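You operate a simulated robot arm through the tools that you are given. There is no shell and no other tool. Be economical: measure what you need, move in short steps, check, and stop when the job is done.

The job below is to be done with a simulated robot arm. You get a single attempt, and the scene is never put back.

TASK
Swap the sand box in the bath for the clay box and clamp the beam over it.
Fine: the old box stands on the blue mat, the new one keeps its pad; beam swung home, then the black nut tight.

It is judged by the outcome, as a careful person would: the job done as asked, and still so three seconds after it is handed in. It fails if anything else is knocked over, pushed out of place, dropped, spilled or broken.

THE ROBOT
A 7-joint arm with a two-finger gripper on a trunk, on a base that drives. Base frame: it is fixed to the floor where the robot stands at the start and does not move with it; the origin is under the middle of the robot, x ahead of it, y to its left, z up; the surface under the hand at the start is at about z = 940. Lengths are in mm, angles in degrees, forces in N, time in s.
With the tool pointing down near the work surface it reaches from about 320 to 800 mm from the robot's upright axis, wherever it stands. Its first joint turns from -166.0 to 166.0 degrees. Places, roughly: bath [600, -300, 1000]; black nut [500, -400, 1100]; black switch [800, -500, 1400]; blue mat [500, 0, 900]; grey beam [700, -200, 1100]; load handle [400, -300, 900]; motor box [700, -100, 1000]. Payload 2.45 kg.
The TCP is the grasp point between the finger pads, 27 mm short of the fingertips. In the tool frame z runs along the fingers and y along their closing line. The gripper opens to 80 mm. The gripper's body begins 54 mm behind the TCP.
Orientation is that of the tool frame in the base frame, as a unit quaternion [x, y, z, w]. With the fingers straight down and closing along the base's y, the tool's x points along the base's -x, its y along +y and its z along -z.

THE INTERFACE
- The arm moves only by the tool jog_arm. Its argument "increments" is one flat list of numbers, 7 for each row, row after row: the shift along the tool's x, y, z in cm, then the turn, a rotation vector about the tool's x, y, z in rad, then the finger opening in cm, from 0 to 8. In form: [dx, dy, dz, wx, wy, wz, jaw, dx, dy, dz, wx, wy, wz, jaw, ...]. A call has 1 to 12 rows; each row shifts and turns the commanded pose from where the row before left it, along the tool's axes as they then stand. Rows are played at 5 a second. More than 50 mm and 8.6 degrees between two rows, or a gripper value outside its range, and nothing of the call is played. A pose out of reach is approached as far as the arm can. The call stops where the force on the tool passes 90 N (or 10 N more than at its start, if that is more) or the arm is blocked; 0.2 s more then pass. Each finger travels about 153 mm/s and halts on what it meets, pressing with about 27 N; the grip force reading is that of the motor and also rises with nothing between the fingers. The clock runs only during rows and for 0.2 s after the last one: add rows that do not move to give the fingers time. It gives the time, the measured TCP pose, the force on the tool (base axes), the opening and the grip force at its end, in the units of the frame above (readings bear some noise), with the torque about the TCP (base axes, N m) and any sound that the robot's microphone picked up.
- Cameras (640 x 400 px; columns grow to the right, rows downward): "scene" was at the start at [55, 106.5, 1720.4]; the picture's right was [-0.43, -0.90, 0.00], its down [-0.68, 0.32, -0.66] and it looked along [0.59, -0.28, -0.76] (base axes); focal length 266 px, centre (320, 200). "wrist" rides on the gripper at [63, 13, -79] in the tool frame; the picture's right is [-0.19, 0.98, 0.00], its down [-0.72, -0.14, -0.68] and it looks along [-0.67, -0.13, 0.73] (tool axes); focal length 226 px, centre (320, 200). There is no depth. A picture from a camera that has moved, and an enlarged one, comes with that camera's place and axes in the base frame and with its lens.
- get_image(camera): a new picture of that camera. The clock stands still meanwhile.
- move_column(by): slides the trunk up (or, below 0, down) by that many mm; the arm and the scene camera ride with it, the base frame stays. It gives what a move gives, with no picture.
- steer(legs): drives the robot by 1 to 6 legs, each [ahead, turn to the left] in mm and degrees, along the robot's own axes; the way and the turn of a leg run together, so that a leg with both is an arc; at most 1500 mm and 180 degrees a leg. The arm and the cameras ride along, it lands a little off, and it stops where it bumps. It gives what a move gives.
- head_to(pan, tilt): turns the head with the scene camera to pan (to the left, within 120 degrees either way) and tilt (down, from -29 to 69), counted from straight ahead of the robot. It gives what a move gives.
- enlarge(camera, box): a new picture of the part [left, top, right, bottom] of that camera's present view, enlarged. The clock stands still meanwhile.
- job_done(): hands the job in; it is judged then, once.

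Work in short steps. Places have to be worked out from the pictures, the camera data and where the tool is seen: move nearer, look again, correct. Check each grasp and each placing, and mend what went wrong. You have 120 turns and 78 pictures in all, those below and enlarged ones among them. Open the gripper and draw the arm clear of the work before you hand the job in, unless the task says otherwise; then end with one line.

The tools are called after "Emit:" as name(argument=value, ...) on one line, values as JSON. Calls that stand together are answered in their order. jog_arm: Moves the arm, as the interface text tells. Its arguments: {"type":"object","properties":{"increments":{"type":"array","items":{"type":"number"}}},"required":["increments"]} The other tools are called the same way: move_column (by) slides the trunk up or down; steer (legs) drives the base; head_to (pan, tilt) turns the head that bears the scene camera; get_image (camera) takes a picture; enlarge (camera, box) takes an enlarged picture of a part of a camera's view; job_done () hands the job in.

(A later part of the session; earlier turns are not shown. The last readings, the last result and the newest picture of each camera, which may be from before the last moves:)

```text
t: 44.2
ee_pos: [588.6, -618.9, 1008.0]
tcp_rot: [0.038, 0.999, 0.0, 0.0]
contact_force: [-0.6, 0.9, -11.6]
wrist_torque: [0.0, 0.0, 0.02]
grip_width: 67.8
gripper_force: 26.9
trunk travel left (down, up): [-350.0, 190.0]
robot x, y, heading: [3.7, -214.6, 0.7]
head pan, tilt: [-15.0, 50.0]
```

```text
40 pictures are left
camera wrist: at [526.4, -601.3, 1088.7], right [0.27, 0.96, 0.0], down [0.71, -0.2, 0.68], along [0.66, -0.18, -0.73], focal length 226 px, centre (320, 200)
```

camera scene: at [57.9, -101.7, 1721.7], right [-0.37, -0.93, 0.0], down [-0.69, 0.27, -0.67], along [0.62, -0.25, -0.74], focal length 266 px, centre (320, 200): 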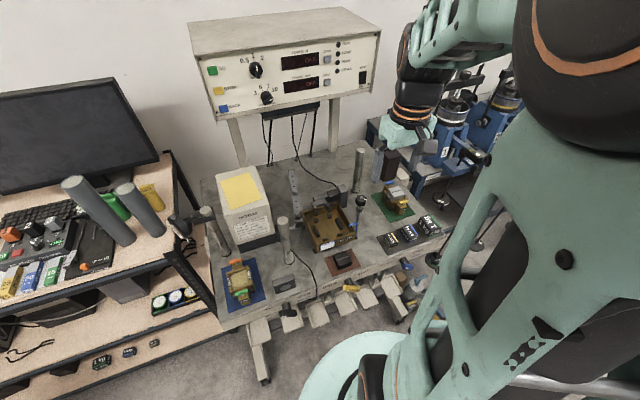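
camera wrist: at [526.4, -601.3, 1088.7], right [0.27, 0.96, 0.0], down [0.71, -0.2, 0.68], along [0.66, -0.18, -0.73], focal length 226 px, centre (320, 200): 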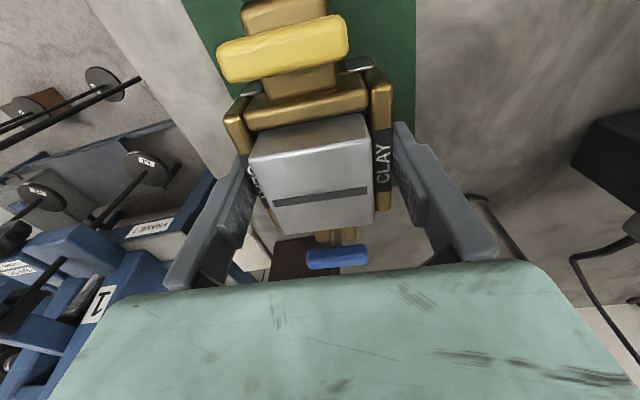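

Firm grip at 67.8 mm, ~1.2 kg, pad on top. Lift straight up while turning the yaw back to zero.

Emit:
jog_arm(increments=[0, 0, -2, 0, 0, 0, 5, 0, 0, -3, 0, 0, 0, 5, 0, 0, -3, 0, 0, 0, 5, 0, 0, -3, 0, 0, 0, 5, 0, 0, -3, 0, 0, -0.026, 5, 0, 0, -3, 0, 0, -0.026, 5, 0, 0, -3, 0, 0, -0.026, 5, 0, 0, -3, 0, 0, 0, 5, 0, 0, -1.5, 0, 0, 0, 5, 0, 0, 0, 0, 0, 0, 5])

```text
t: 46.4
ee_pos: [588.2, -618.8, 1253.4]
tcp_rot: [-0.001, 1.0, 0.001, -0.001]
contact_force: [0.7, -0.2, -11.7]
wrist_torque: [0.02, -0.02, 0.01]
grip_width: 68.0
gripper_force: 26.8
trunk travel left (down, up): [-350.0, 190.0]
robot x, y, heading: [4.0, -213.4, 0.7]
head pan, tilt: [-15.0, 50.0]
```

Yaw is zero. Carry across to above the bath, [557,-325.5].

Emit:
jog_arm(increments=[0.3, 3, 0, 0, 0, 0, 5, 0.4, 3.7, 0, 0, 0, 0, 5, 0.4, 3.7, 0, 0, 0, 0, 5, 0.4, 3.7, 0, 0, 0, 0, 5, 0.4, 3.7, 0, 0, 0, 0, 5, 0.4, 3.7, 0, 0, 0, 0, 5, 0.4, 3.7, 0, 0, 0, 0, 5, 0.4, 3.1, 0, 0, 0, 0, 5, 0, 1, 0, 0, 0, 0, 5, 0, 0, 0, 0, 0, 0, 5])

Emit:
get_image(camera="wrist")

Emit:
enlarge(camera="scene", box=[270, 130, 430, 260])

```text
t: 48.6
ee_pos: [556.1, -327.8, 1253.9]
tcp_rot: [0.0, 1.0, 0.0, -0.001]
contact_force: [-0.2, 0.2, -11.2]
wrist_torque: [-0.04, 0.02, 0.01]
grip_width: 68.0
gripper_force: 27.1
trunk travel left (down, up): [-350.0, 190.0]
robot x, y, heading: [5.8, -214.2, 0.8]
head pan, tilt: [-15.0, 50.0]
```

```text
39 pictures are left
camera wrist: at [493.6, -314.8, 1334.1], right [0.19, 0.98, 0.0], down [0.72, -0.14, 0.68], along [0.67, -0.13, -0.73], focal length 226 px, centre (320, 200)
```

wrist: 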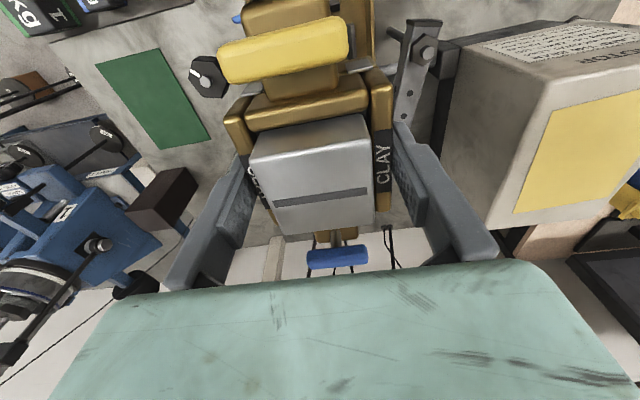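

```text
3.08 times, centred on (350, 195) of scene
camera zoom: at [60.2, -92.2, 1719.0], right [-0.25, -0.97, 0.0], down [-0.74, 0.19, -0.64], along [0.62, -0.16, -0.77], focal length 820 px, centre (228, 215)
```

zoom: 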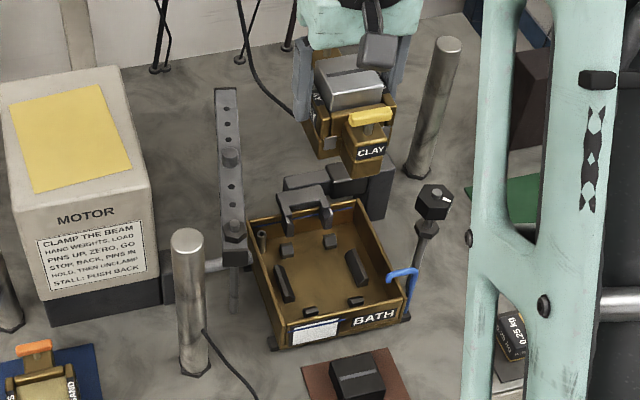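

The rails and stops centre at about [553,-326], consistent with the target. Lower to z≈1075 and check alignment.

Emit:
jog_arm(increments=[0, 0, 2.5, 0, 0, 0, 5, 0, 0, 3.5, 0, 0, 0, 5, 0, 0, 3.5, 0, 0, 0, 5, 0, 0, 3.5, 0, 0, 0, 5, 0, 0, 3, 0, 0, 0, 5, 0, 0, 1.8, 0, 0, 0, 5, 0, 0, 0, 0, 0, 0, 5])

Emit:
get_image(camera="wrist")

Emit:
enlarge(camera="scene", box=[300, 150, 400, 240])

```text
t: 50.2
ee_pos: [556.6, -326.6, 1074.1]
tcp_rot: [0.0, 1.0, 0.0, 0.002]
contact_force: [-0.2, -0.7, 1.3]
wrist_torque: [0.02, -0.85, 0.01]
grip_width: 67.9
gripper_force: 26.7
trunk travel left (down, up): [-350.0, 190.0]
robot x, y, heading: [4.3, -212.7, 0.6]
head pan, tilt: [-15.0, 50.0]
```

```text
37 pictures are left
camera wrist: at [495.0, -313.6, 1154.5], right [0.19, 0.98, 0.0], down [0.72, -0.14, 0.68], along [0.67, -0.13, -0.73], focal length 226 px, centre (320, 200)
```

wrist: 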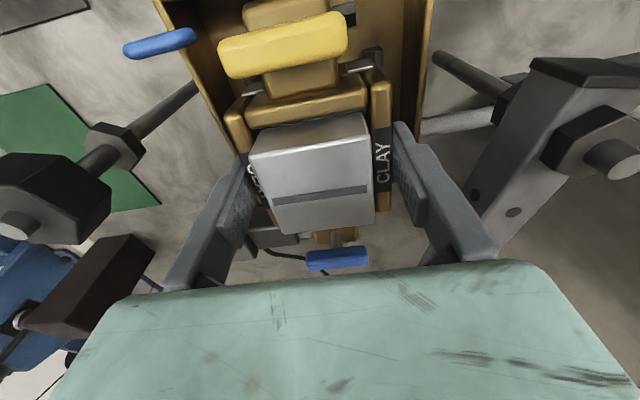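

```text
4.44 times, centred on (350, 195) of scene
camera zoom: at [59.1, -92.0, 1719.2], right [-0.25, -0.97, 0.0], down [-0.74, 0.19, -0.64], along [0.62, -0.16, -0.77], focal length 1184 px, centre (187, 222)
```

zoom: 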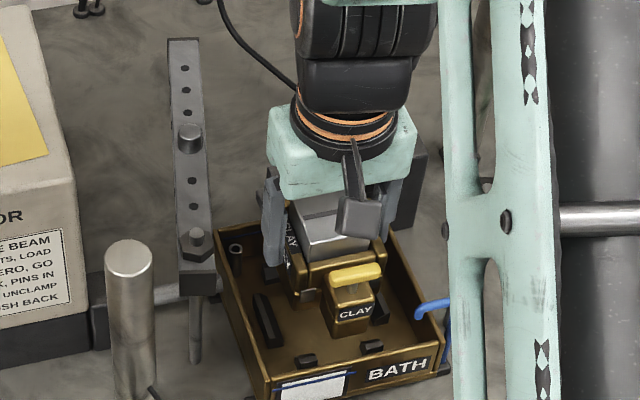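

Force shows the box now partly supported (~12 N) about 68 mm behind the TCP: the rear tab touches the fork. I look closely at it.

Emit:
enlarge(camera="wrist", box=[220, 170, 420, 290])

Emit:
enlarge(camera="scene", box=[335, 180, 385, 220])

```text
3.20 times, centred on (320, 230) of wrist
camera zoom: at [495.0, -313.6, 1154.5], right [0.19, 0.98, 0.0], down [0.72, -0.14, 0.68], along [0.67, -0.13, -0.73], focal length 723 px, centre (320, 104)
```

zoom: 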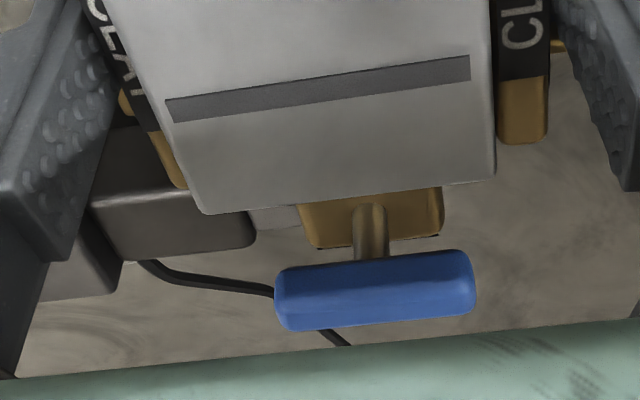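

```text
10.00 times, centred on (360, 200) of scene
camera zoom: at [59.1, -92.0, 1719.2], right [-0.25, -0.97, 0.0], down [-0.74, 0.19, -0.64], along [0.62, -0.16, -0.77], focal length 2664 px, centre (-80, 200)
```

zoom: 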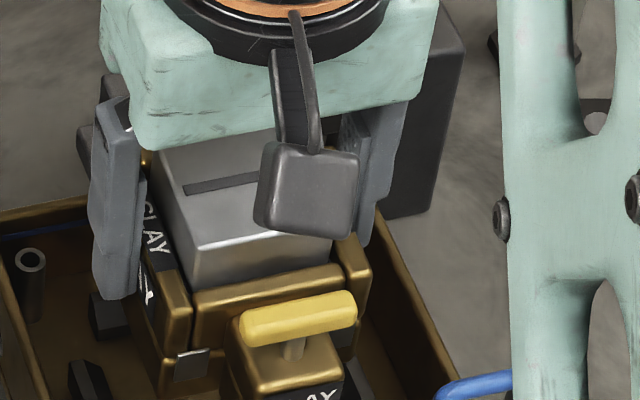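

Likely the tab end overlaps the fork plate by a few mm (stops centre says x≈553). Raise 8 mm, shift 4 mm toward −x, and lower again gently.

Emit:
jog_arm(increments=[0, 0, -0.8, 0, 0, 0, 5, 0.4, 0, 0, 0, 0, 0, 5, 0, 0, 0, 0, 0, 0, 5, 0, 0, 0.6, 0, 0, 0, 5, 0, 0, 0.4, 0, 0, 0, 5, 0, 0, 0, 0, 0, 0, 5])

```text
t: 51.6
ee_pos: [553.4, -326.0, 1074.0]
tcp_rot: [-0.001, 1.0, 0.0, 0.0]
contact_force: [0.2, 0.5, -12.0]
wrist_torque: [-0.01, -0.01, -0.01]
grip_width: 67.6
gripper_force: 27.3
trunk travel left (down, up): [-350.0, 190.0]
robot x, y, heading: [3.1, -211.9, 0.3]
head pan, tilt: [-15.0, 50.0]
```

Clear now, at full hanging weight. Continue lowering in small steps.

Emit:
jog_arm(increments=[0, 0, 0.4, 0, 0, 0, 5, 0, 0, 0.4, 0, 0, 0, 5, 0, 0, 0.4, 0, 0, 0, 5, 0, 0, 0, 0, 0, 0, 5])

```text
t: 52.6
ee_pos: [553.7, -327.2, 1061.3]
tcp_rot: [-0.001, 1.0, 0.001, 0.0]
contact_force: [0.2, 0.3, -11.9]
wrist_torque: [0.03, -0.04, 0.04]
grip_width: 67.9
gripper_force: 27.3
trunk travel left (down, up): [-350.0, 190.0]
robot x, y, heading: [7.2, -212.2, 0.6]
head pan, tilt: [-15.0, 50.0]
```

Emit:
jog_arm(increments=[0, 0, 0.4, 0, 0, 0, 5, 0, 0, 0.4, 0, 0, 0, 5, 0, 0, 0.4, 0, 0, 0, 5, 0, 0, 0.4, 0, 0, 0, 5, 0, 0, 0, 0, 0, 0, 5])

Emit:
enlarge(camera="scene", box=[310, 165, 390, 235])

```text
t: 53.8
ee_pos: [553.0, -325.6, 1045.8]
tcp_rot: [-0.001, 1.0, 0.0, 0.0]
contact_force: [-0.1, 0.3, -11.1]
wrist_torque: [0.02, 0.0, 0.02]
grip_width: 67.8
gripper_force: 26.5
trunk travel left (down, up): [-350.0, 190.0]
robot x, y, heading: [5.8, -211.8, 0.4]
head pan, tilt: [-15.0, 50.0]
```

```text
5.71 times, centred on (350, 200) of scene
camera zoom: at [60.3, -92.2, 1719.0], right [-0.25, -0.97, 0.0], down [-0.74, 0.19, -0.64], along [0.62, -0.16, -0.77], focal length 1522 px, centre (149, 200)
```

zoom: 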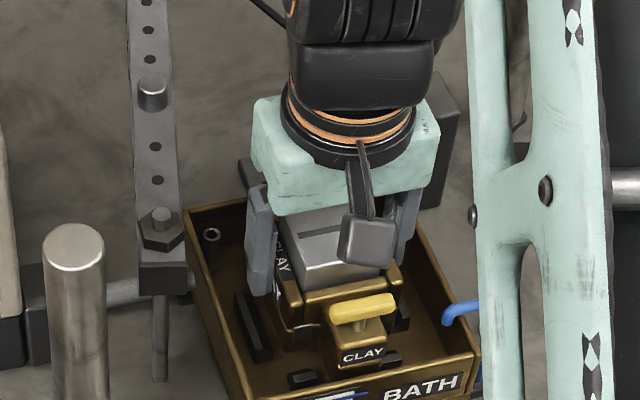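

Going in cleanly, front tab between the stops. Continue.

Emit:
jog_arm(increments=[0, 0, 0.4, 0, 0, 0, 5, 0, 0, 0.4, 0, 0, 0, 5, 0, 0, 0.4, 0, 0, 0, 5, 0, 0, 0.3, 0, 0, 0, 5, 0, 0, 0, 0, 0, 0, 5])

```text
t: 55.0
ee_pos: [552.8, -327.2, 1030.3]
tcp_rot: [0.0, 1.0, -0.001, 0.0]
contact_force: [-0.4, -0.7, -11.3]
wrist_torque: [0.03, -0.01, 0.02]
grip_width: 67.8
gripper_force: 27.1
trunk travel left (down, up): [-350.0, 190.0]
robot x, y, heading: [4.6, -213.0, 0.6]
head pan, tilt: [-15.0, 50.0]
```

Emit:
jog_arm(increments=[0, 0, 0.3, 0, 0, 0, 5, 0, 0, 0.3, 0, 0, 0, 5, 0, 0, 0.2, 0, 0, 0, 5, 0, 0, 0, 0, 0, 0, 5])

```text
t: 56.0
ee_pos: [552.9, -326.5, 1023.5]
tcp_rot: [-0.001, 1.0, 0.0, 0.001]
contact_force: [5.6, 0.0, 4.1]
wrist_torque: [0.0, 0.71, 0.03]
grip_width: 67.9
gripper_force: 26.6
trunk travel left (down, up): [-350.0, 190.0]
robot x, y, heading: [6.0, -213.8, 0.4]
head pan, tilt: [-15.0, 50.0]
```

Contact near the front with a push toward +x: I'm a millimetre or two too far forward. Shift +x 1.5 mm and lower a little.

Emit:
jog_arm(increments=[-0.15, 0, 0, 0, 0, 0, 5, 0, 0, 0, 0, 0, 0, 5, 0, 0, 0.15, 0, 0, 0, 5, 0, 0, 0, 0, 0, 0, 5])

```text
t: 57.0
ee_pos: [555.1, -326.1, 1022.6]
tcp_rot: [-0.001, 1.0, 0.0, 0.001]
contact_force: [-1.5, 1.4, 20.6]
wrist_torque: [0.13, 0.51, 0.0]
grip_width: 68.1
gripper_force: 27.1
trunk travel left (down, up): [-350.0, 190.0]
robot x, y, heading: [4.8, -215.1, 0.6]
head pan, tilt: [-15.0, 50.0]
```

Support is now near-central, 32 N, so it seems seated. Release and rise carefully, then inspect.

Emit:
jog_arm(increments=[0, 0, -0.1, 0, 0, 0, 6.7, 0, 0, 0, 0, 0, 0, 7.4, 0, 0, 0, 0, 0, 0, 7.8, 0, 0, -0.5, 0, 0, 0, 8, 0, 0, -1, 0, 0, 0, 8, 0, 0, -2, 0, 0, 0, 8, 0, 0, -3, 0, 0, 0, 8, 0, 0, 0, 0, 0, 0, 8])

Emit:
get_image(camera="wrist")

```text
t: 58.8
ee_pos: [554.1, -325.9, 1087.0]
tcp_rot: [-0.001, 1.0, 0.0, 0.0]
contact_force: [1.0, 0.5, 0.2]
wrist_torque: [-0.01, 0.01, 0.0]
grip_width: 80.1
gripper_force: 0.0
trunk travel left (down, up): [-350.0, 190.0]
robot x, y, heading: [4.0, -212.0, 0.5]
head pan, tilt: [-15.0, 50.0]
```

```text
32 pictures are left
camera wrist: at [491.3, -312.3, 1167.0], right [0.19, 0.98, 0.0], down [0.72, -0.14, 0.68], along [0.67, -0.13, -0.73], focal length 226 px, centre (320, 200)
```

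wrist: 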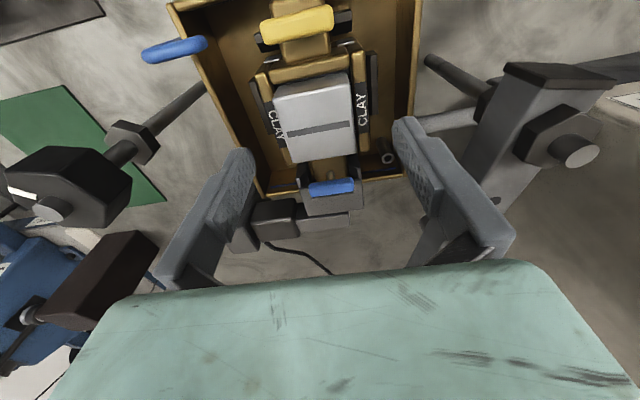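

Clay box is in, level. I rise and pull the arm aside to study beam and nut in the scene camera.

Emit:
jog_arm(increments=[0, 0, -4, 0, 0, 0, 8, 0, 0, -4.5, 0, 0, 0, 4, 2, 0, -4.5, 0, 0, 0, 2, 4, 0, -2, 0, 0, 0, 0, 4, 0, 0, 0, 0, 0, 0, 4, 0, 0, 0, 0, 0, 0])

Emit:
enlarge(camera="scene", box=[280, 130, 400, 230])

Emit:
enlarge(camera="wrist", box=[230, 60, 460, 250])

```text
t: 60.2
ee_pos: [411.0, -325.7, 1238.5]
tcp_rot: [-0.001, 1.0, 0.0, 0.0]
contact_force: [-0.5, 0.7, -0.1]
wrist_torque: [-0.05, -0.03, -0.04]
grip_width: 0.0
gripper_force: 27.4
trunk travel left (down, up): [-350.0, 190.0]
robot x, y, heading: [2.2, -211.9, 0.7]
head pan, tilt: [-15.0, 50.0]
```

```text
4.00 times, centred on (340, 180) of scene
camera zoom: at [57.8, -91.8, 1719.2], right [-0.25, -0.97, 0.0], down [-0.74, 0.19, -0.64], along [0.62, -0.16, -0.77], focal length 1066 px, centre (240, 280)
```

zoom: 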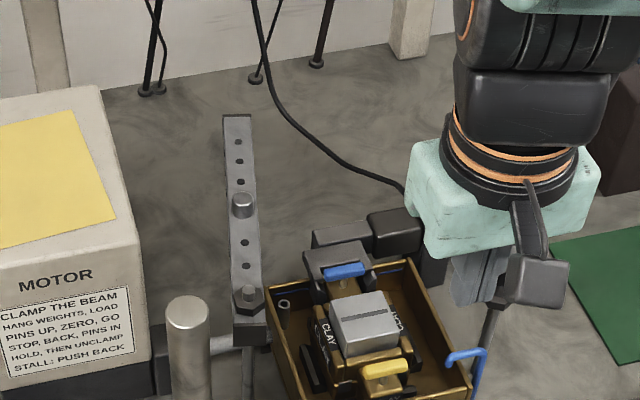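

```text
2.11 times, centred on (345, 155) of wrist
camera zoom: at [347.7, -313.1, 1319.0], right [0.19, 0.98, 0.0], down [0.72, -0.14, 0.68], along [0.67, -0.13, -0.73], focal length 476 px, centre (267, 295)
```

zoom: 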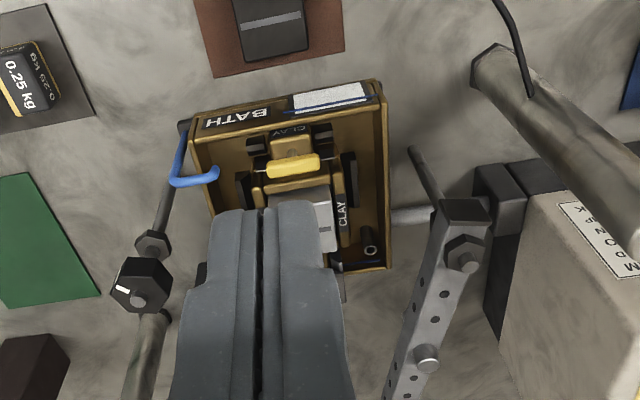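

Beam pivot ≈ [552,-227], peg 99 mm out, nut/stud ≈ [522,-422], nut centre z≈1106. I'll push the beam with closed fingers from its +y side; first go to [684,-208] at height.

Emit:
jog_arm(increments=[-3.5, 1.5, 0, 0, 0, 0, 0, -4, 1.7, 0, 0, 0, 0, 0, -4, 1.7, 0, 0, 0, 0, 0, -4, 1.7, 0, 0, 0, 0, 0, -4, 1.7, 0, 0, 0, 0, 0, -4, 1.7, 0, 0, 0, 0, 0, -3.8, 1.7, 0, 0, 0, 0, 0, 0, 0, 4, 0, 0, 0, 0, 0, 0, 4, 0, 0, 0, 0, 0, 0, 3, 0, 0, 0, 0, 0, 0, 0, 0, 0, 0, 0])

Emit:
get_image(camera="wrist")

Emit:
enlarge(camera="scene", box=[270, 130, 390, 230])

```text
t: 62.6
ee_pos: [684.3, -207.5, 1127.9]
tcp_rot: [-0.001, 1.0, 0.0, 0.0]
contact_force: [-0.4, -0.4, 0.7]
wrist_torque: [0.0, -0.01, 0.0]
grip_width: 0.0
gripper_force: 26.9
trunk travel left (down, up): [-350.0, 190.0]
robot x, y, heading: [4.3, -214.0, 0.6]
head pan, tilt: [-15.0, 50.0]
```

```text
29 pictures are left
camera wrist: at [622.9, -195.0, 1207.8], right [0.19, 0.98, 0.0], down [0.72, -0.14, 0.68], along [0.67, -0.13, -0.73], focal length 226 px, centre (320, 200)
```

wrist: 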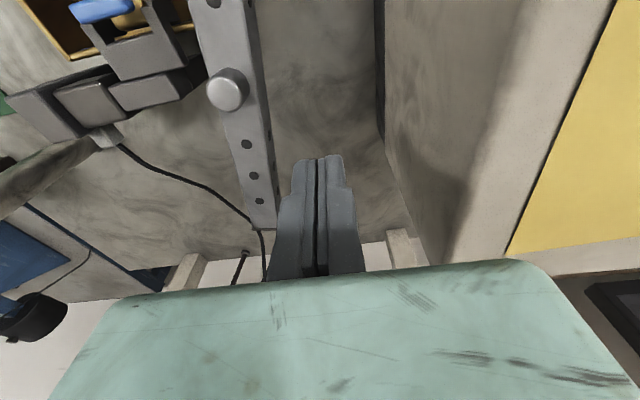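

```text
4.00 times, centred on (330, 180) of scene
camera zoom: at [59.3, -92.0, 1719.1], right [-0.25, -0.97, 0.0], down [-0.74, 0.19, -0.64], along [0.62, -0.16, -0.77], focal length 1066 px, centre (280, 280)
```

zoom: 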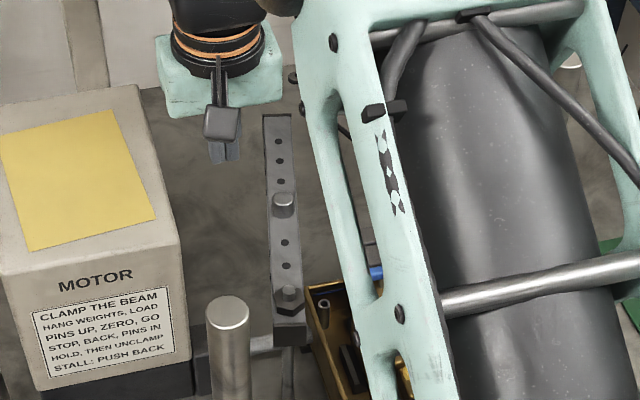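

Fingers are on the +y side of the beam, with room. Lower to tip z≈1064 and push through the first ~30° of the arc.

Emit:
jog_arm(increments=[0, 0, 2, 0, 0, 0, 0, 0, 0, 1.7, 0, 0, 0, 0, 0, -1.2, 0, 0, 0, 0, 0, 0, -1.2, 0, 0, 0, 0, 0, 0.1, -0.9, 0, 0, 0, 0, 0, 0.1, -0.9, 0, 0, 0, 0, 0, 0.3, -1.1, 0, 0, 0, 0, 0, 0.3, -1.1, 0, 0, 0, 0, 0, 0.5, -1.0, 0, 0, 0, 0, 0, 0.5, -1.1, 0, 0, 0, 0, 0])

Emit:
get_image(camera="wrist")

```text
t: 64.8
ee_pos: [668.6, -294.2, 1090.0]
tcp_rot: [-0.001, 1.0, 0.0, 0.0]
contact_force: [-0.7, 0.3, -0.7]
wrist_torque: [-0.04, -0.02, -0.01]
grip_width: 0.3
gripper_force: 27.1
trunk travel left (down, up): [-350.0, 190.0]
robot x, y, heading: [2.8, -215.6, 0.8]
head pan, tilt: [-15.0, 50.0]
```

```text
27 pictures are left
camera wrist: at [605.2, -281.0, 1170.9], right [0.19, 0.98, 0.0], down [0.72, -0.14, 0.68], along [0.67, -0.13, -0.73], focal length 226 px, centre (320, 200)
```

wrist: 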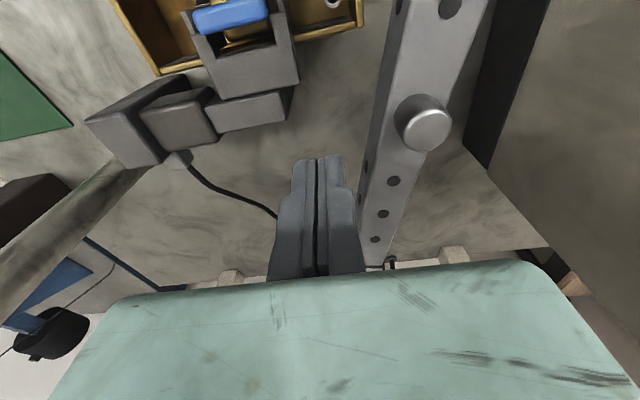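

The fingers ended up on the −y side without moving the beam, so they passed just above it. I rise, hover over the beam and probe its top surface height.

Emit:
jog_arm(increments=[0, 0, -1.5, 0, 0, 0, 0, -1, 2, 0, 0, 0, 0, 0, -1, 1.8, 0, 0, 0, 0, 0, 0, 0, 0.7, 0, 0, 0, 0, 0, 0, 0.5, 0, 0, 0, 0, 0, 0, 0.3, 0, 0, 0, 0, 0, 0, 0, 0, 0, 0, 0])

Emit:
get_image(camera="wrist")

```text
t: 66.4
ee_pos: [690.7, -256.0, 1090.8]
tcp_rot: [-0.001, 1.0, 0.0, 0.001]
contact_force: [0.7, -0.1, 5.6]
wrist_torque: [0.03, 0.03, -0.05]
grip_width: 6.1
gripper_force: 30.1
trunk travel left (down, up): [-350.0, 190.0]
robot x, y, heading: [6.7, -211.6, 0.7]
head pan, tilt: [-15.0, 50.0]
```

```text
26 pictures are left
camera wrist: at [626.9, -242.6, 1170.8], right [0.19, 0.98, 0.0], down [0.72, -0.14, 0.68], along [0.67, -0.13, -0.73], focal length 226 px, centre (320, 200)
```

wrist: 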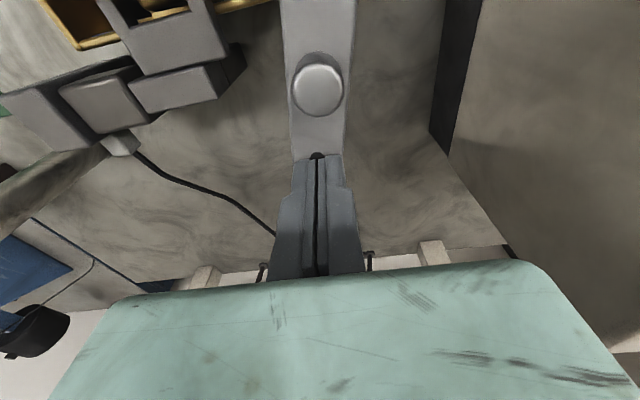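

Beam top is at z≈1063. I go back to the +y side and lower so the tips are at about z≈1052, then push.

Emit:
jog_arm(increments=[0, 0, -2, 0, 0, 0, 0, 0.3, 2.4, 0, 0, 0, 0, 0, 0.3, 2.4, 0, 0, 0, 0, 0, 0, 0, 2, 0, 0, 0, 0, 0, 0, 1.1, 0, 0, 0, 0, 0, -1.2, 0, 0, 0, 0, 0, 0, -1.2, 0, 0, 0, 0, 0, 0.1, -0.9, 0, 0, 0, 0, 0, 0.1, -0.9, 0, 0, 0, 0, 0, 0, 0, 0, 0, 0, 0, 0])

Emit:
get_image(camera="wrist")

```text
t: 68.6
ee_pos: [680.6, -249.7, 1077.9]
tcp_rot: [-0.001, 1.0, 0.0, 0.001]
contact_force: [0.4, 0.7, -0.7]
wrist_torque: [0.01, 0.04, 0.04]
grip_width: 0.2
gripper_force: 29.3
trunk travel left (down, up): [-350.0, 190.0]
robot x, y, heading: [1.5, -212.1, 0.7]
head pan, tilt: [-15.0, 50.0]
```

```text
25 pictures are left
camera wrist: at [618.3, -236.2, 1158.6], right [0.19, 0.98, 0.0], down [0.72, -0.14, 0.68], along [0.67, -0.13, -0.73], focal length 226 px, centre (320, 200)
```

wrist: 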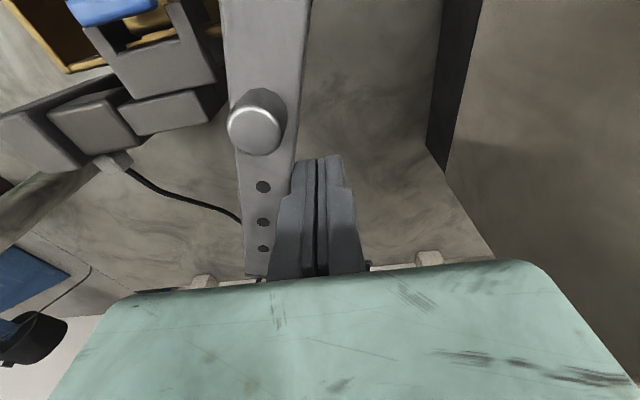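

The beam is being pushed easily. Continue along the arc to about −70°.

Emit:
jog_arm(increments=[0.2, -1.1, 0, 0, 0, 0, 0, 0.2, -1.1, 0, 0, 0, 0, 0, 0.5, -1.05, 0, 0, 0, 0, 0, 0.5, -1.05, 0, 0, 0, 0, 0, 0.65, -0.95, 0, 0, 0, 0, 0, 0.65, -0.95, 0, 0, 0, 0, 0, 0.8, -0.8, 0, 0, 0, 0, 0, 0.8, -0.8, 0, 0, 0, 0, 0, 0.93, -0.67, 0, 0, 0, 0, 0, 0.93, -0.67, 0, 0, 0, 0, 0, 0, 0, 0, 0, 0, 0, 0])

Emit:
get_image(camera="wrist")

Emit:
enlarge(camera="scene", box=[290, 150, 400, 235])

```text
t: 71.0
ee_pos: [620.7, -342.2, 1080.1]
tcp_rot: [0.0, 1.0, 0.0, 0.001]
contact_force: [-0.8, 0.3, 0.0]
wrist_torque: [-0.01, 0.01, 0.02]
grip_width: 0.0
gripper_force: 29.6
trunk travel left (down, up): [-350.0, 190.0]
robot x, y, heading: [7.6, -213.3, 0.7]
head pan, tilt: [-15.0, 50.0]
```

```text
24 pictures are left
camera wrist: at [557.0, -328.8, 1159.5], right [0.19, 0.98, 0.0], down [0.72, -0.14, 0.68], along [0.67, -0.13, -0.73], focal length 226 px, centre (320, 200)
```

wrist: 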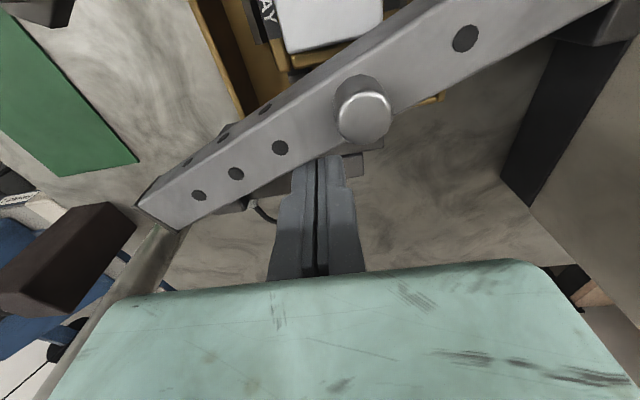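

```text
4.71 times, centred on (345, 192) of scene
camera zoom: at [59.6, -92.1, 1719.1], right [-0.25, -0.97, 0.0], down [-0.74, 0.19, -0.64], along [0.62, -0.16, -0.77], focal length 1254 px, centre (202, 235)
```

zoom: 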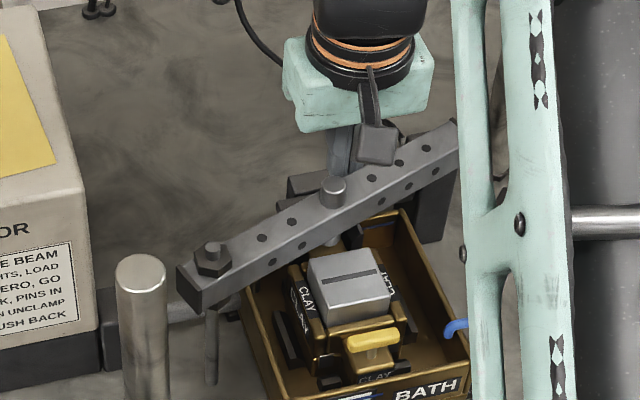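

The beam is at about −65°, clearing the box. Continue to near home in smaller steps.

Emit:
jog_arm(increments=[1.1, -0.5, 0, 0, 0, 0, 0, 1.1, -0.45, 0, 0, 0, 0, 0, 1.1, -0.35, 0, 0, 0, 0, 0, 0.8, -0.2, 0, 0, 0, 0, 0, 0, 0, 0, 0, 0, 0, 0])

Emit:
enlarge(camera="scene", box=[290, 150, 400, 235])

Emit:
get_image(camera="wrist")

```text
t: 72.2
ee_pos: [580.5, -356.1, 1079.2]
tcp_rot: [-0.001, 1.0, 0.0, 0.0]
contact_force: [0.2, 2.2, 0.3]
wrist_torque: [-0.01, -0.01, 0.0]
grip_width: 0.2
gripper_force: 29.4
trunk travel left (down, up): [-350.0, 190.0]
robot x, y, heading: [3.7, -214.3, 0.5]
head pan, tilt: [-15.0, 50.0]
```

```text
4.71 times, centred on (345, 192) of scene
camera zoom: at [59.6, -92.1, 1719.1], right [-0.25, -0.97, 0.0], down [-0.74, 0.19, -0.64], along [0.62, -0.16, -0.77], focal length 1254 px, centre (202, 235)
```

zoom: 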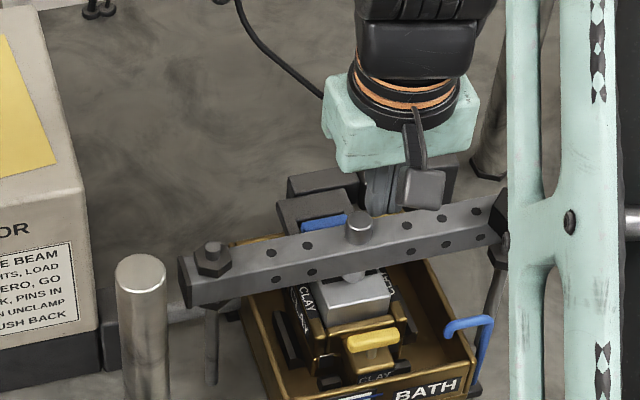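

```text
21 pictures are left
camera wrist: at [517.0, -343.4, 1159.1], right [0.19, 0.98, 0.0], down [0.72, -0.14, 0.68], along [0.67, -0.13, -0.73], focal length 226 px, centre (320, 200)
```

wrist: 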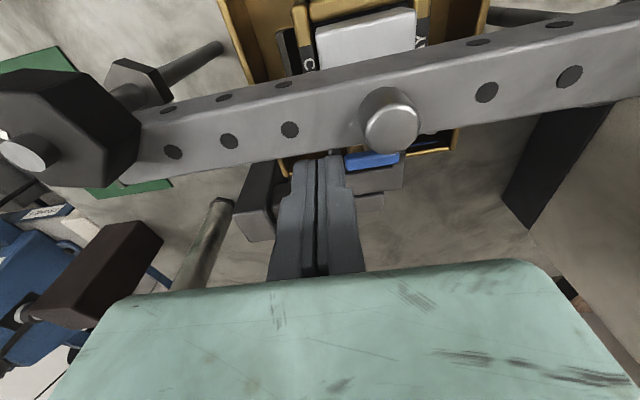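

Beam is sliding in under the black nut. Push on in 4 mm steps until it stops.

Emit:
jog_arm(increments=[0.4, -0.1, 0, 0, 0, 0, 0, 0.4, -0.05, 0, 0, 0, 0, 0, 0.4, -0.05, 0, 0, 0, 0, 0, 0, 0, 0, 0, 0, 0, 0])

```text
t: 73.2
ee_pos: [573.5, -357.8, 1079.2]
tcp_rot: [-0.001, 1.0, -0.001, 0.002]
contact_force: [37.0, 4.9, 9.5]
wrist_torque: [0.42, -0.03, -0.13]
grip_width: 6.1
gripper_force: 29.8
trunk travel left (down, up): [-350.0, 190.0]
robot x, y, heading: [4.3, -213.0, 0.9]
head pan, tilt: [-15.0, 50.0]
```

Stopped with 37 N at finger x=573.5: beam centreline ≈ x 552, i.e. about exactly −90°, home. Back off slightly and look.

Emit:
jog_arm(increments=[-1, 0, 0, 0, 0, 0, 0, -1, 0, 0, 0, 0, 0, 0, 0, 0, -4, 0, 0, 0, 0, 0, 0, -4, 0, 0, 0, 0, 0, 3, -4, 0, 0, 0, 0, 0, 4, -2, 0, 0, 0, 0])

Emit:
get_image(camera="wrist")

Emit:
enlarge(camera="scene", box=[305, 160, 415, 235])

```text
t: 74.6
ee_pos: [585.9, -287.8, 1218.6]
tcp_rot: [-0.001, 1.0, -0.001, 0.0]
contact_force: [-0.3, 0.3, -0.3]
wrist_torque: [-0.02, -0.02, 0.02]
grip_width: 0.1
gripper_force: 29.9
trunk travel left (down, up): [-350.0, 190.0]
robot x, y, heading: [7.1, -216.2, 0.7]
head pan, tilt: [-15.0, 50.0]
```

```text
20 pictures are left
camera wrist: at [521.9, -274.9, 1298.4], right [0.19, 0.98, 0.0], down [0.72, -0.14, 0.68], along [0.67, -0.13, -0.73], focal length 226 px, centre (320, 200)
```

wrist: 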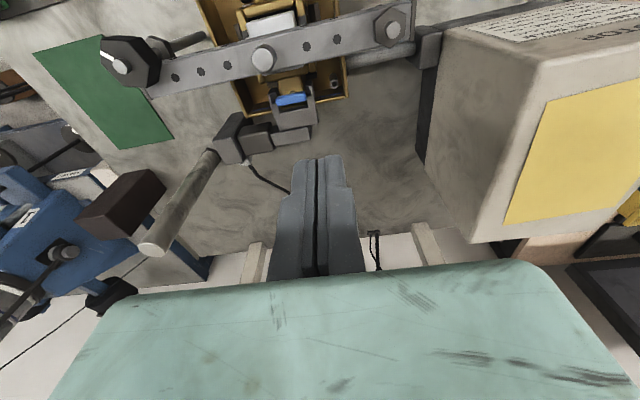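

```text
5.33 times, centred on (360, 198) of scene
camera zoom: at [59.2, -90.9, 1719.0], right [-0.25, -0.97, 0.0], down [-0.74, 0.19, -0.64], along [0.62, -0.16, -0.77], focal length 1421 px, centre (107, 213)
```

zoom: 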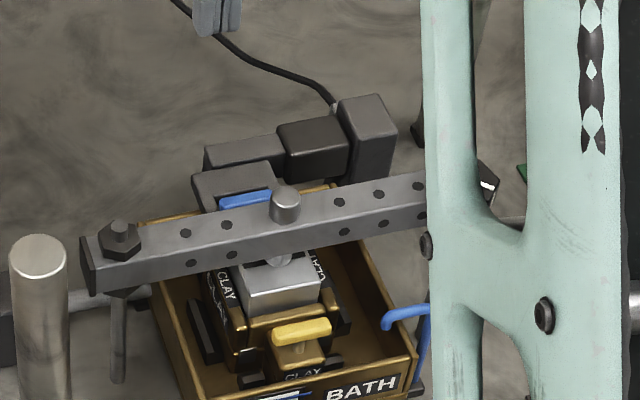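

Beam is home: peg directly over the pad at [553,-328]. Now open and view the black nut from closer.

Emit:
jog_arm(increments=[2.9, -3.2, 0, 0, 0, 0, 2, 2.9, -3.5, 0, 0, 0, 0, 4, 2.9, -3.5, 0, 0, 0, 0, 6, 2.9, -3.5, 1, 0, 0, 0, 6, 0, 0, 1, 0, 0, 0, 6, 0, 0, 0, 0, 0, 0, 6])

Emit:
enlarge(camera="wrist", box=[200, 60, 440, 230])

```text
t: 76.0
ee_pos: [469.4, -423.9, 1200.2]
tcp_rot: [-0.001, 1.0, 0.0, 0.0]
contact_force: [0.0, 0.9, 0.5]
wrist_torque: [-0.01, 0.0, 0.0]
grip_width: 60.0
gripper_force: 0.1
trunk travel left (down, up): [-350.0, 190.0]
robot x, y, heading: [2.0, -213.9, 0.8]
head pan, tilt: [-15.0, 50.0]
```

```text
2.35 times, centred on (320, 145) of wrist
camera zoom: at [405.7, -411.5, 1279.0], right [0.19, 0.98, 0.0], down [0.72, -0.14, 0.68], along [0.67, -0.13, -0.73], focal length 532 px, centre (320, 329)
```

zoom: 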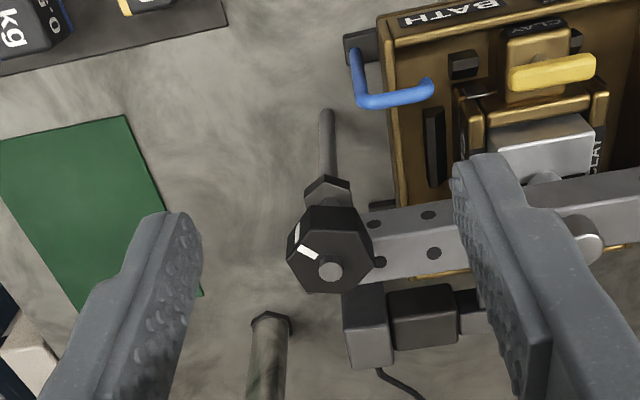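

Nut axis ≈ [534,-431], top ≈ z 1103. I zoom to determine the hex's flats' orientation.

Emit:
enlarge(camera="wrist", box=[295, 130, 355, 190])

```text
6.67 times, centred on (325, 160) of wrist
camera zoom: at [405.7, -411.5, 1279.0], right [0.19, 0.98, 0.0], down [0.72, -0.14, 0.68], along [0.67, -0.13, -0.73], focal length 1507 px, centre (287, 467)
```

zoom: 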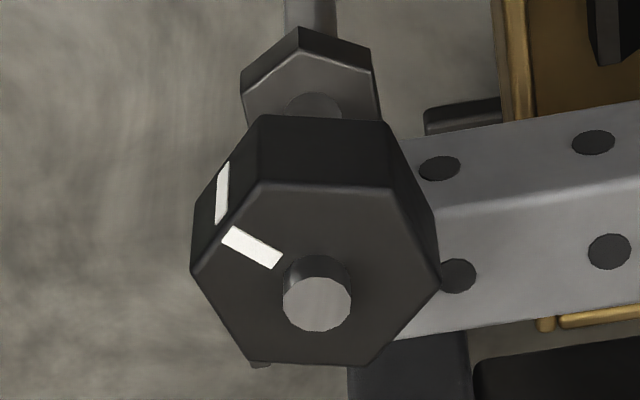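

Hex: ~32 mm across flats, closing direction should be yawed about +16.6°. I move over the nut at [535,-432], turn, and lower to z≈1140 with open jaws.

Emit:
jog_arm(increments=[-2.2, -0.3, 0, 0, 0, 0, 6, -2.2, -0.3, 0, 0, 0, 0, 6, -2.2, -0.2, 0, 0, 0, 0, 6, 0, 0, 0, 0, 0, -0.145, 6, 0, 0, 0, 0, 0, -0.145, 6, 0, 0, 3, 0, 0, 0, 6, 0, 0, 3, 0, 0, 0, 6, 0, 0, 0, 0, 0, 0, 6])

Emit:
enlarge(camera="wrist", box=[160, 30, 480, 250])

```text
t: 77.8
ee_pos: [536.8, -434.0, 1140.0]
tcp_rot: [-0.146, 0.989, 0.0, 0.001]
contact_force: [-0.1, 0.1, -0.2]
wrist_torque: [0.02, 0.03, -0.01]
grip_width: 59.7
gripper_force: 0.1
trunk travel left (down, up): [-350.0, 190.0]
robot x, y, heading: [1.8, -217.1, 0.6]
head pan, tilt: [-15.0, 50.0]
```

```text
1.82 times, centred on (320, 140) of wrist
camera zoom: at [472.8, -438.9, 1219.9], right [-0.1, 1.0, 0.0], down [0.73, 0.07, 0.68], along [0.68, 0.07, -0.73], focal length 411 px, centre (320, 309)
```

zoom: 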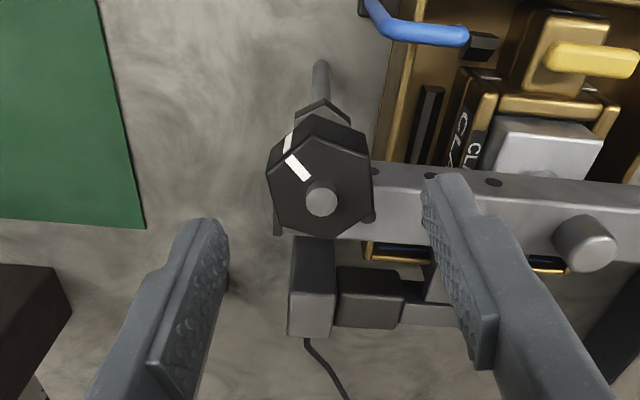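

Flats are well aligned with the jaws and the nut is centred under the TCP. Lower to z≈1097 and close on the nut.

Emit:
jog_arm(increments=[0, 0, 1.5, 0, 0, 0, 6, 0, 0, 1.5, 0, 0, 0, 6, 0, 0, 1.3, 0, 0, 0, 6, 0, 0, 0, 0, 0, 0, 4, 0, 0, 0, 0, 0, 0, 2, 0, 0, 0, 0, 0, 0, 2])

```text
t: 79.2
ee_pos: [537.5, -433.6, 1095.1]
tcp_rot: [-0.144, 0.99, 0.001, -0.001]
contact_force: [-2.2, -4.7, -8.0]
wrist_torque: [-0.71, -1.22, -0.87]
grip_width: 35.9
gripper_force: 44.7
trunk travel left (down, up): [-350.0, 190.0]
robot x, y, heading: [5.5, -212.4, 0.8]
head pan, tilt: [-15.0, 50.0]
```

Gripped at 35.9 mm. Turn clockwise ~50° and read the torque and sounds.

Emit:
jog_arm(increments=[0, 0, 0, 0, 0, 0.1, 2, 0, 0, 0, 0, 0, 0.14, 2, 0, 0, 0, 0, 0, 0.14, 2, 0, 0, 0, 0, 0, 0.14, 2, 0, 0, 0, 0, 0, 0.14, 2, 0, 0, 0, 0, 0, 0.14, 2, 0, 0, 0, 0, 0, 0.14, 2, 0, 0, 0, 0, 0, 0, 2])

Emit:
enlarge(camera="wrist", box=[200, 30, 440, 250])

```text
t: 81.0
ee_pos: [521.8, -423.5, 1095.6]
tcp_rot: [0.319, 0.948, 0.002, -0.011]
contact_force: [-70.1, 40.5, -6.8]
wrist_torque: [0.32, -0.38, 0.77]
grip_width: 28.9
gripper_force: 45.2
trunk travel left (down, up): [-350.0, 190.0]
robot x, y, heading: [6.7, -217.3, 0.7]
head pan, tilt: [-15.0, 50.0]
```

```text
1.82 times, centred on (320, 140) of wrist
camera zoom: at [481.2, -375.7, 1176.7], right [0.75, 0.66, -0.01], down [0.5, -0.56, 0.66], along [0.44, -0.5, -0.75], focal length 411 px, centre (320, 309)
```

zoom: 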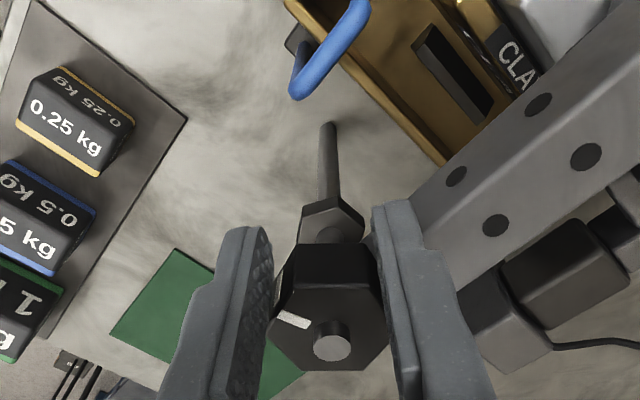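

The nut turned about 29° clockwise and then the jaws slipped off a corner. I open, then turn the tool back by 85° to line up with the next flats (yaw ≈ +48°).

Emit:
jog_arm(increments=[0, 0, 0, 0, 0, 0, 7, 0, 0, -0.5, 0, 0, 0, 7, 0, 0, 0, 0, 0, -0.148, 7, 0, 0, 0, 0, 0, -0.148, 7, 0, 0, 0, 0, 0, -0.148, 7, 0, 0, 0, 0, 0, -0.148, 7, 0, 0, 0, 0, 0, -0.148, 7, 0, 0, 0, 0, 0, -0.148, 7, 0, 0, 0, 0, 0, -0.148, 7, 0, 0, 0, 0, 0, -0.148, 7, 0, 0, 0, 0, 0, -0.148, 7, 0, 0, 0, 0, 0, -0.148, 7])

Emit:
enlarge(camera="wrist", box=[200, 50, 440, 250])

```text
t: 83.6
ee_pos: [537.5, -434.3, 1100.6]
tcp_rot: [-0.406, 0.914, 0.0, 0.001]
contact_force: [-0.3, 0.6, -0.5]
wrist_torque: [0.03, -0.01, 0.0]
grip_width: 70.0
gripper_force: 0.0
trunk travel left (down, up): [-350.0, 190.0]
robot x, y, heading: [5.9, -215.9, 0.5]
head pan, tilt: [-15.0, 50.0]
```

```text
2.00 times, centred on (320, 150) of wrist
camera zoom: at [485.6, -471.7, 1181.3], right [-0.6, 0.8, 0.0], down [0.59, 0.44, 0.68], along [0.55, 0.41, -0.73], focal length 452 px, centre (320, 300)
```

zoom: 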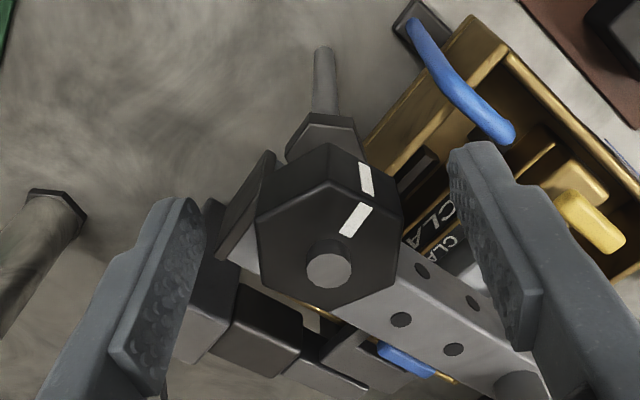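

Flats aligned; nut centre is ~3 mm off along the jaws. I correct (+2.8 mm in tool y), lower, close, and turn ~45°.

Emit:
jog_arm(increments=[0.06, 0.28, 0.5, 0, 0, 0, 6, 0, 0, 0, 0, 0, 0, 3, 0, 0, 0, 0, 0, 0, 2, 0, 0, 0, 0, 0, 0, 2, 0, 0, 0, 0, 0, 0.1, 2, 0, 0, 0, 0, 0, 0.1, 2, 0, 0, 0, 0, 0, 0.1, 2, 0, 0, 0, 0, 0, 0, 2])

```text
t: 85.4
ee_pos: [532.3, -436.5, 1095.8]
tcp_rot: [-0.262, 0.965, 0.0, -0.001]
contact_force: [-11.7, -28.3, -10.4]
wrist_torque: [-0.79, -0.36, -0.6]
grip_width: 37.2
gripper_force: 44.6
trunk travel left (down, up): [-350.0, 190.0]
robot x, y, heading: [7.0, -214.1, 0.6]
head pan, tilt: [-15.0, 50.0]
```

The jaws shift sideways under load; I look before continuing.

Emit:
enlarge(camera="wrist", box=[200, 80, 440, 250])

```text
2.35 times, centred on (320, 165) of wrist
camera zoom: at [472.4, -457.2, 1175.4], right [-0.33, 0.94, 0.0], down [0.69, 0.24, 0.68], along [0.64, 0.22, -0.73], focal length 532 px, centre (320, 282)
```

zoom: 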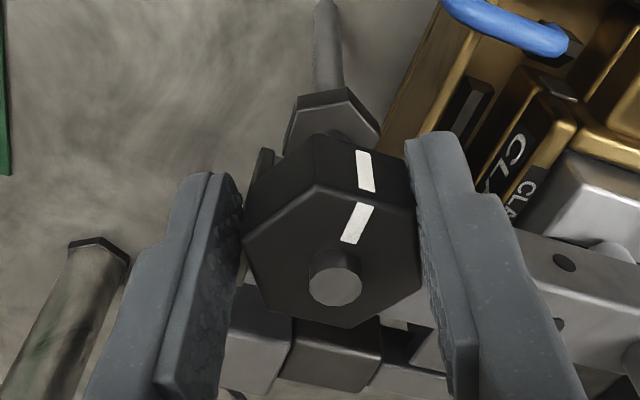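

The nut follows the jaws (mark turned ~15° of 17°). I continue turning, nudging the tool back over the nut's axis.

Emit:
jog_arm(increments=[-0.1, 0, 0, 0, 0, 0.1, 2, -0.1, 0, 0, 0, 0, 0.1, 2, 0, 0, 0, 0, 0, 0.1, 2, 0, 0, 0, 0, 0, 0.1, 2, 0, 0, 0, 0, 0, 0.1, 2, 0, 0, 0, 0, 0, 0, 2])

Emit:
enlarge(camera="wrist", box=[200, 80, 440, 250])

```text
t: 86.8
ee_pos: [535.3, -432.1, 1095.1]
tcp_rot: [-0.015, 1.0, 0.001, 0.0]
contact_force: [-11.6, -17.4, -8.3]
wrist_torque: [-0.2, 1.05, 0.35]
grip_width: 32.8
gripper_force: 44.7
trunk travel left (down, up): [-350.0, 190.0]
robot x, y, heading: [5.5, -213.2, 0.5]
head pan, tilt: [-15.0, 50.0]
```

```text
2.35 times, centred on (320, 165) of wrist
camera zoom: at [471.5, -422.0, 1176.5], right [0.16, 0.99, 0.0], down [0.72, -0.12, 0.68], along [0.67, -0.11, -0.73], focal length 532 px, centre (320, 282)
```

zoom: 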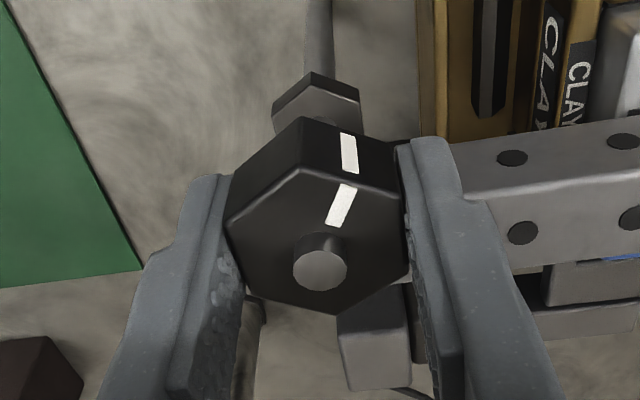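

Now the jaws sit flat (32.8 mm) and the nut follows well. Continue clockwise ~75°.

Emit:
jog_arm(increments=[0, 0, 0, 0, 0, 0.13, 2, 0, 0, 0, 0, 0, 0.13, 2, 0, 0, 0, 0, 0, 0.13, 2, 0, 0, 0, 0, 0, 0.13, 2, 0, 0, 0, 0, 0, 0.13, 2, 0, 0, 0, 0, 0, 0.13, 2, 0, 0, 0, 0, 0, 0.13, 2, 0, 0, 0, 0, 0, 0.13, 2, 0, 0, 0, 0, 0, 0.13, 2, 0, 0, 0, 0, 0, 0.13, 2, 0, 0, 0, 0, 0, 0, 2])

```text
t: 88.6
ee_pos: [524.7, -408.5, 1090.0]
tcp_rot: [0.461, 0.887, 0.004, -0.023]
contact_force: [-15.3, 44.6, -8.0]
wrist_torque: [-0.43, 0.2, 0.1]
grip_width: 5.9
gripper_force: 29.6
trunk travel left (down, up): [-350.0, 190.0]
robot x, y, heading: [7.5, -208.5, 0.7]
head pan, tilt: [-15.0, 50.0]
stopped in row 8: the force on the tool passed its limit at 91 N (the readings are from after the stop); the commanded pose is now the measured one
```

It slipped off again. Rise clear and look at the nut, mark and beam.

Emit:
jog_arm(increments=[0, 0, -2, 0, 0, 0, 0.6, 0, 0, -3, 0, 0, 0, 2, 0, 0, 0, 0, 0, 0, 6, 0, 0, 0, 0, 0, 0, 6])

Emit:
enlarge(camera="wrist", box=[160, 30, 480, 250])

```text
t: 89.6
ee_pos: [529.0, -423.2, 1141.7]
tcp_rot: [0.465, 0.885, 0.002, -0.017]
contact_force: [0.1, -0.3, -0.2]
wrist_torque: [-0.02, 0.01, -0.01]
grip_width: 60.0
gripper_force: 0.0
trunk travel left (down, up): [-350.0, 190.0]
robot x, y, heading: [3.3, -216.2, 0.7]
head pan, tilt: [-15.0, 50.0]
```

```text
1.82 times, centred on (320, 140) of wrist
camera zoom: at [505.9, -365.1, 1223.4], right [0.92, 0.4, -0.02], down [0.31, -0.69, 0.66], along [0.25, -0.61, -0.75], focal length 411 px, centre (320, 309)
```

zoom: 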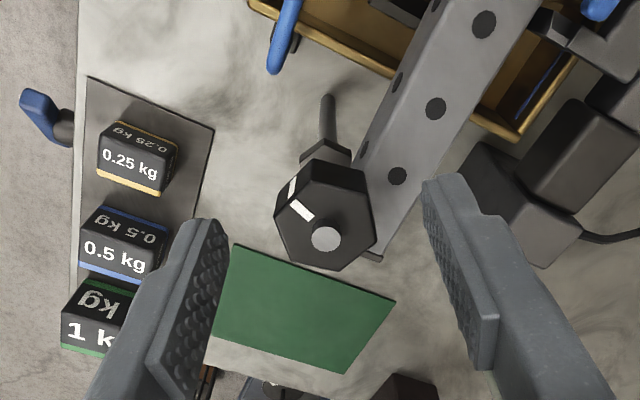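

I zoom on the nut to measure its gap to the beam and its angle.

Emit:
enlarge(camera="wrist", box=[285, 110, 365, 180])

```text
5.71 times, centred on (325, 145) of wrist
camera zoom: at [505.9, -365.1, 1223.4], right [0.92, 0.4, -0.02], down [0.31, -0.69, 0.66], along [0.25, -0.61, -0.75], focal length 1292 px, centre (291, 514)
```

zoom: 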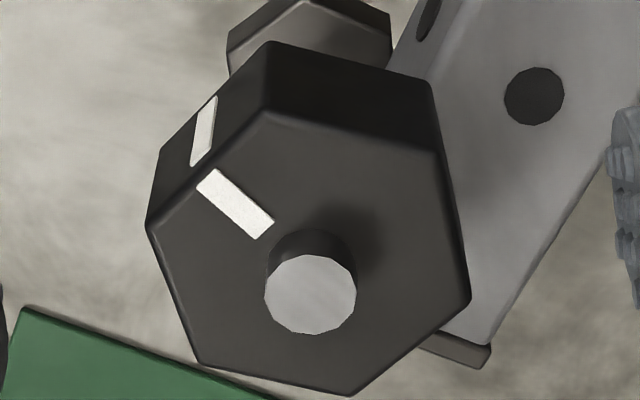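

The hole triangulation puts the beam top near z≈1077 and the nut bottom ≈1079, so I need to know the real beam height near the nut. I level the tool and probe the beam top beside the nut with closed fingers.

Emit:
jog_arm(increments=[0.9, 2.0, 0, -0.012, -0.032, 0, 3, 0.9, 2.1, 0, 0, 0, 0, 0, 0, 0, 1.5, 0, 0, 0, 0, 0, 0, 1.5, 0, 0, 0, 0, 0, 0, 0.5, 0, 0, 0, 0, 0, 0, 0.3, 0, 0, 0, 0, 0, 0, 0, 0, 0, 0, 0])

```text
t: 91.2
ee_pos: [552.2, -383.7, 1102.5]
tcp_rot: [0.464, 0.886, 0.001, -0.001]
contact_force: [-0.3, 0.2, -0.4]
wrist_torque: [-0.01, 0.02, 0.0]
grip_width: 0.0
gripper_force: 27.3
trunk travel left (down, up): [-350.0, 190.0]
robot x, y, heading: [4.2, -217.5, 0.8]
head pan, tilt: [-15.0, 50.0]
```

No contact at 1102.5; probe on in 2–3 mm steps.

Emit:
jog_arm(increments=[0, 0, 0.25, 0, 0, 0, 0, 0, 0, 0.25, 0, 0, 0, 0, 0, 0, 0.25, 0, 0, 0, 0, 0, 0, 0.25, 0, 0, 0, 0, 0, 0, 0, 0, 0, 0, 0])

```text
t: 92.4
ee_pos: [552.3, -384.2, 1093.3]
tcp_rot: [0.464, 0.886, 0.0, -0.001]
contact_force: [-0.2, -0.6, 0.3]
wrist_torque: [0.02, 0.01, 0.01]
grip_width: 0.0
gripper_force: 27.2
trunk travel left (down, up): [-350.0, 190.0]
robot x, y, heading: [6.9, -213.5, 0.8]
head pan, tilt: [-15.0, 50.0]
```

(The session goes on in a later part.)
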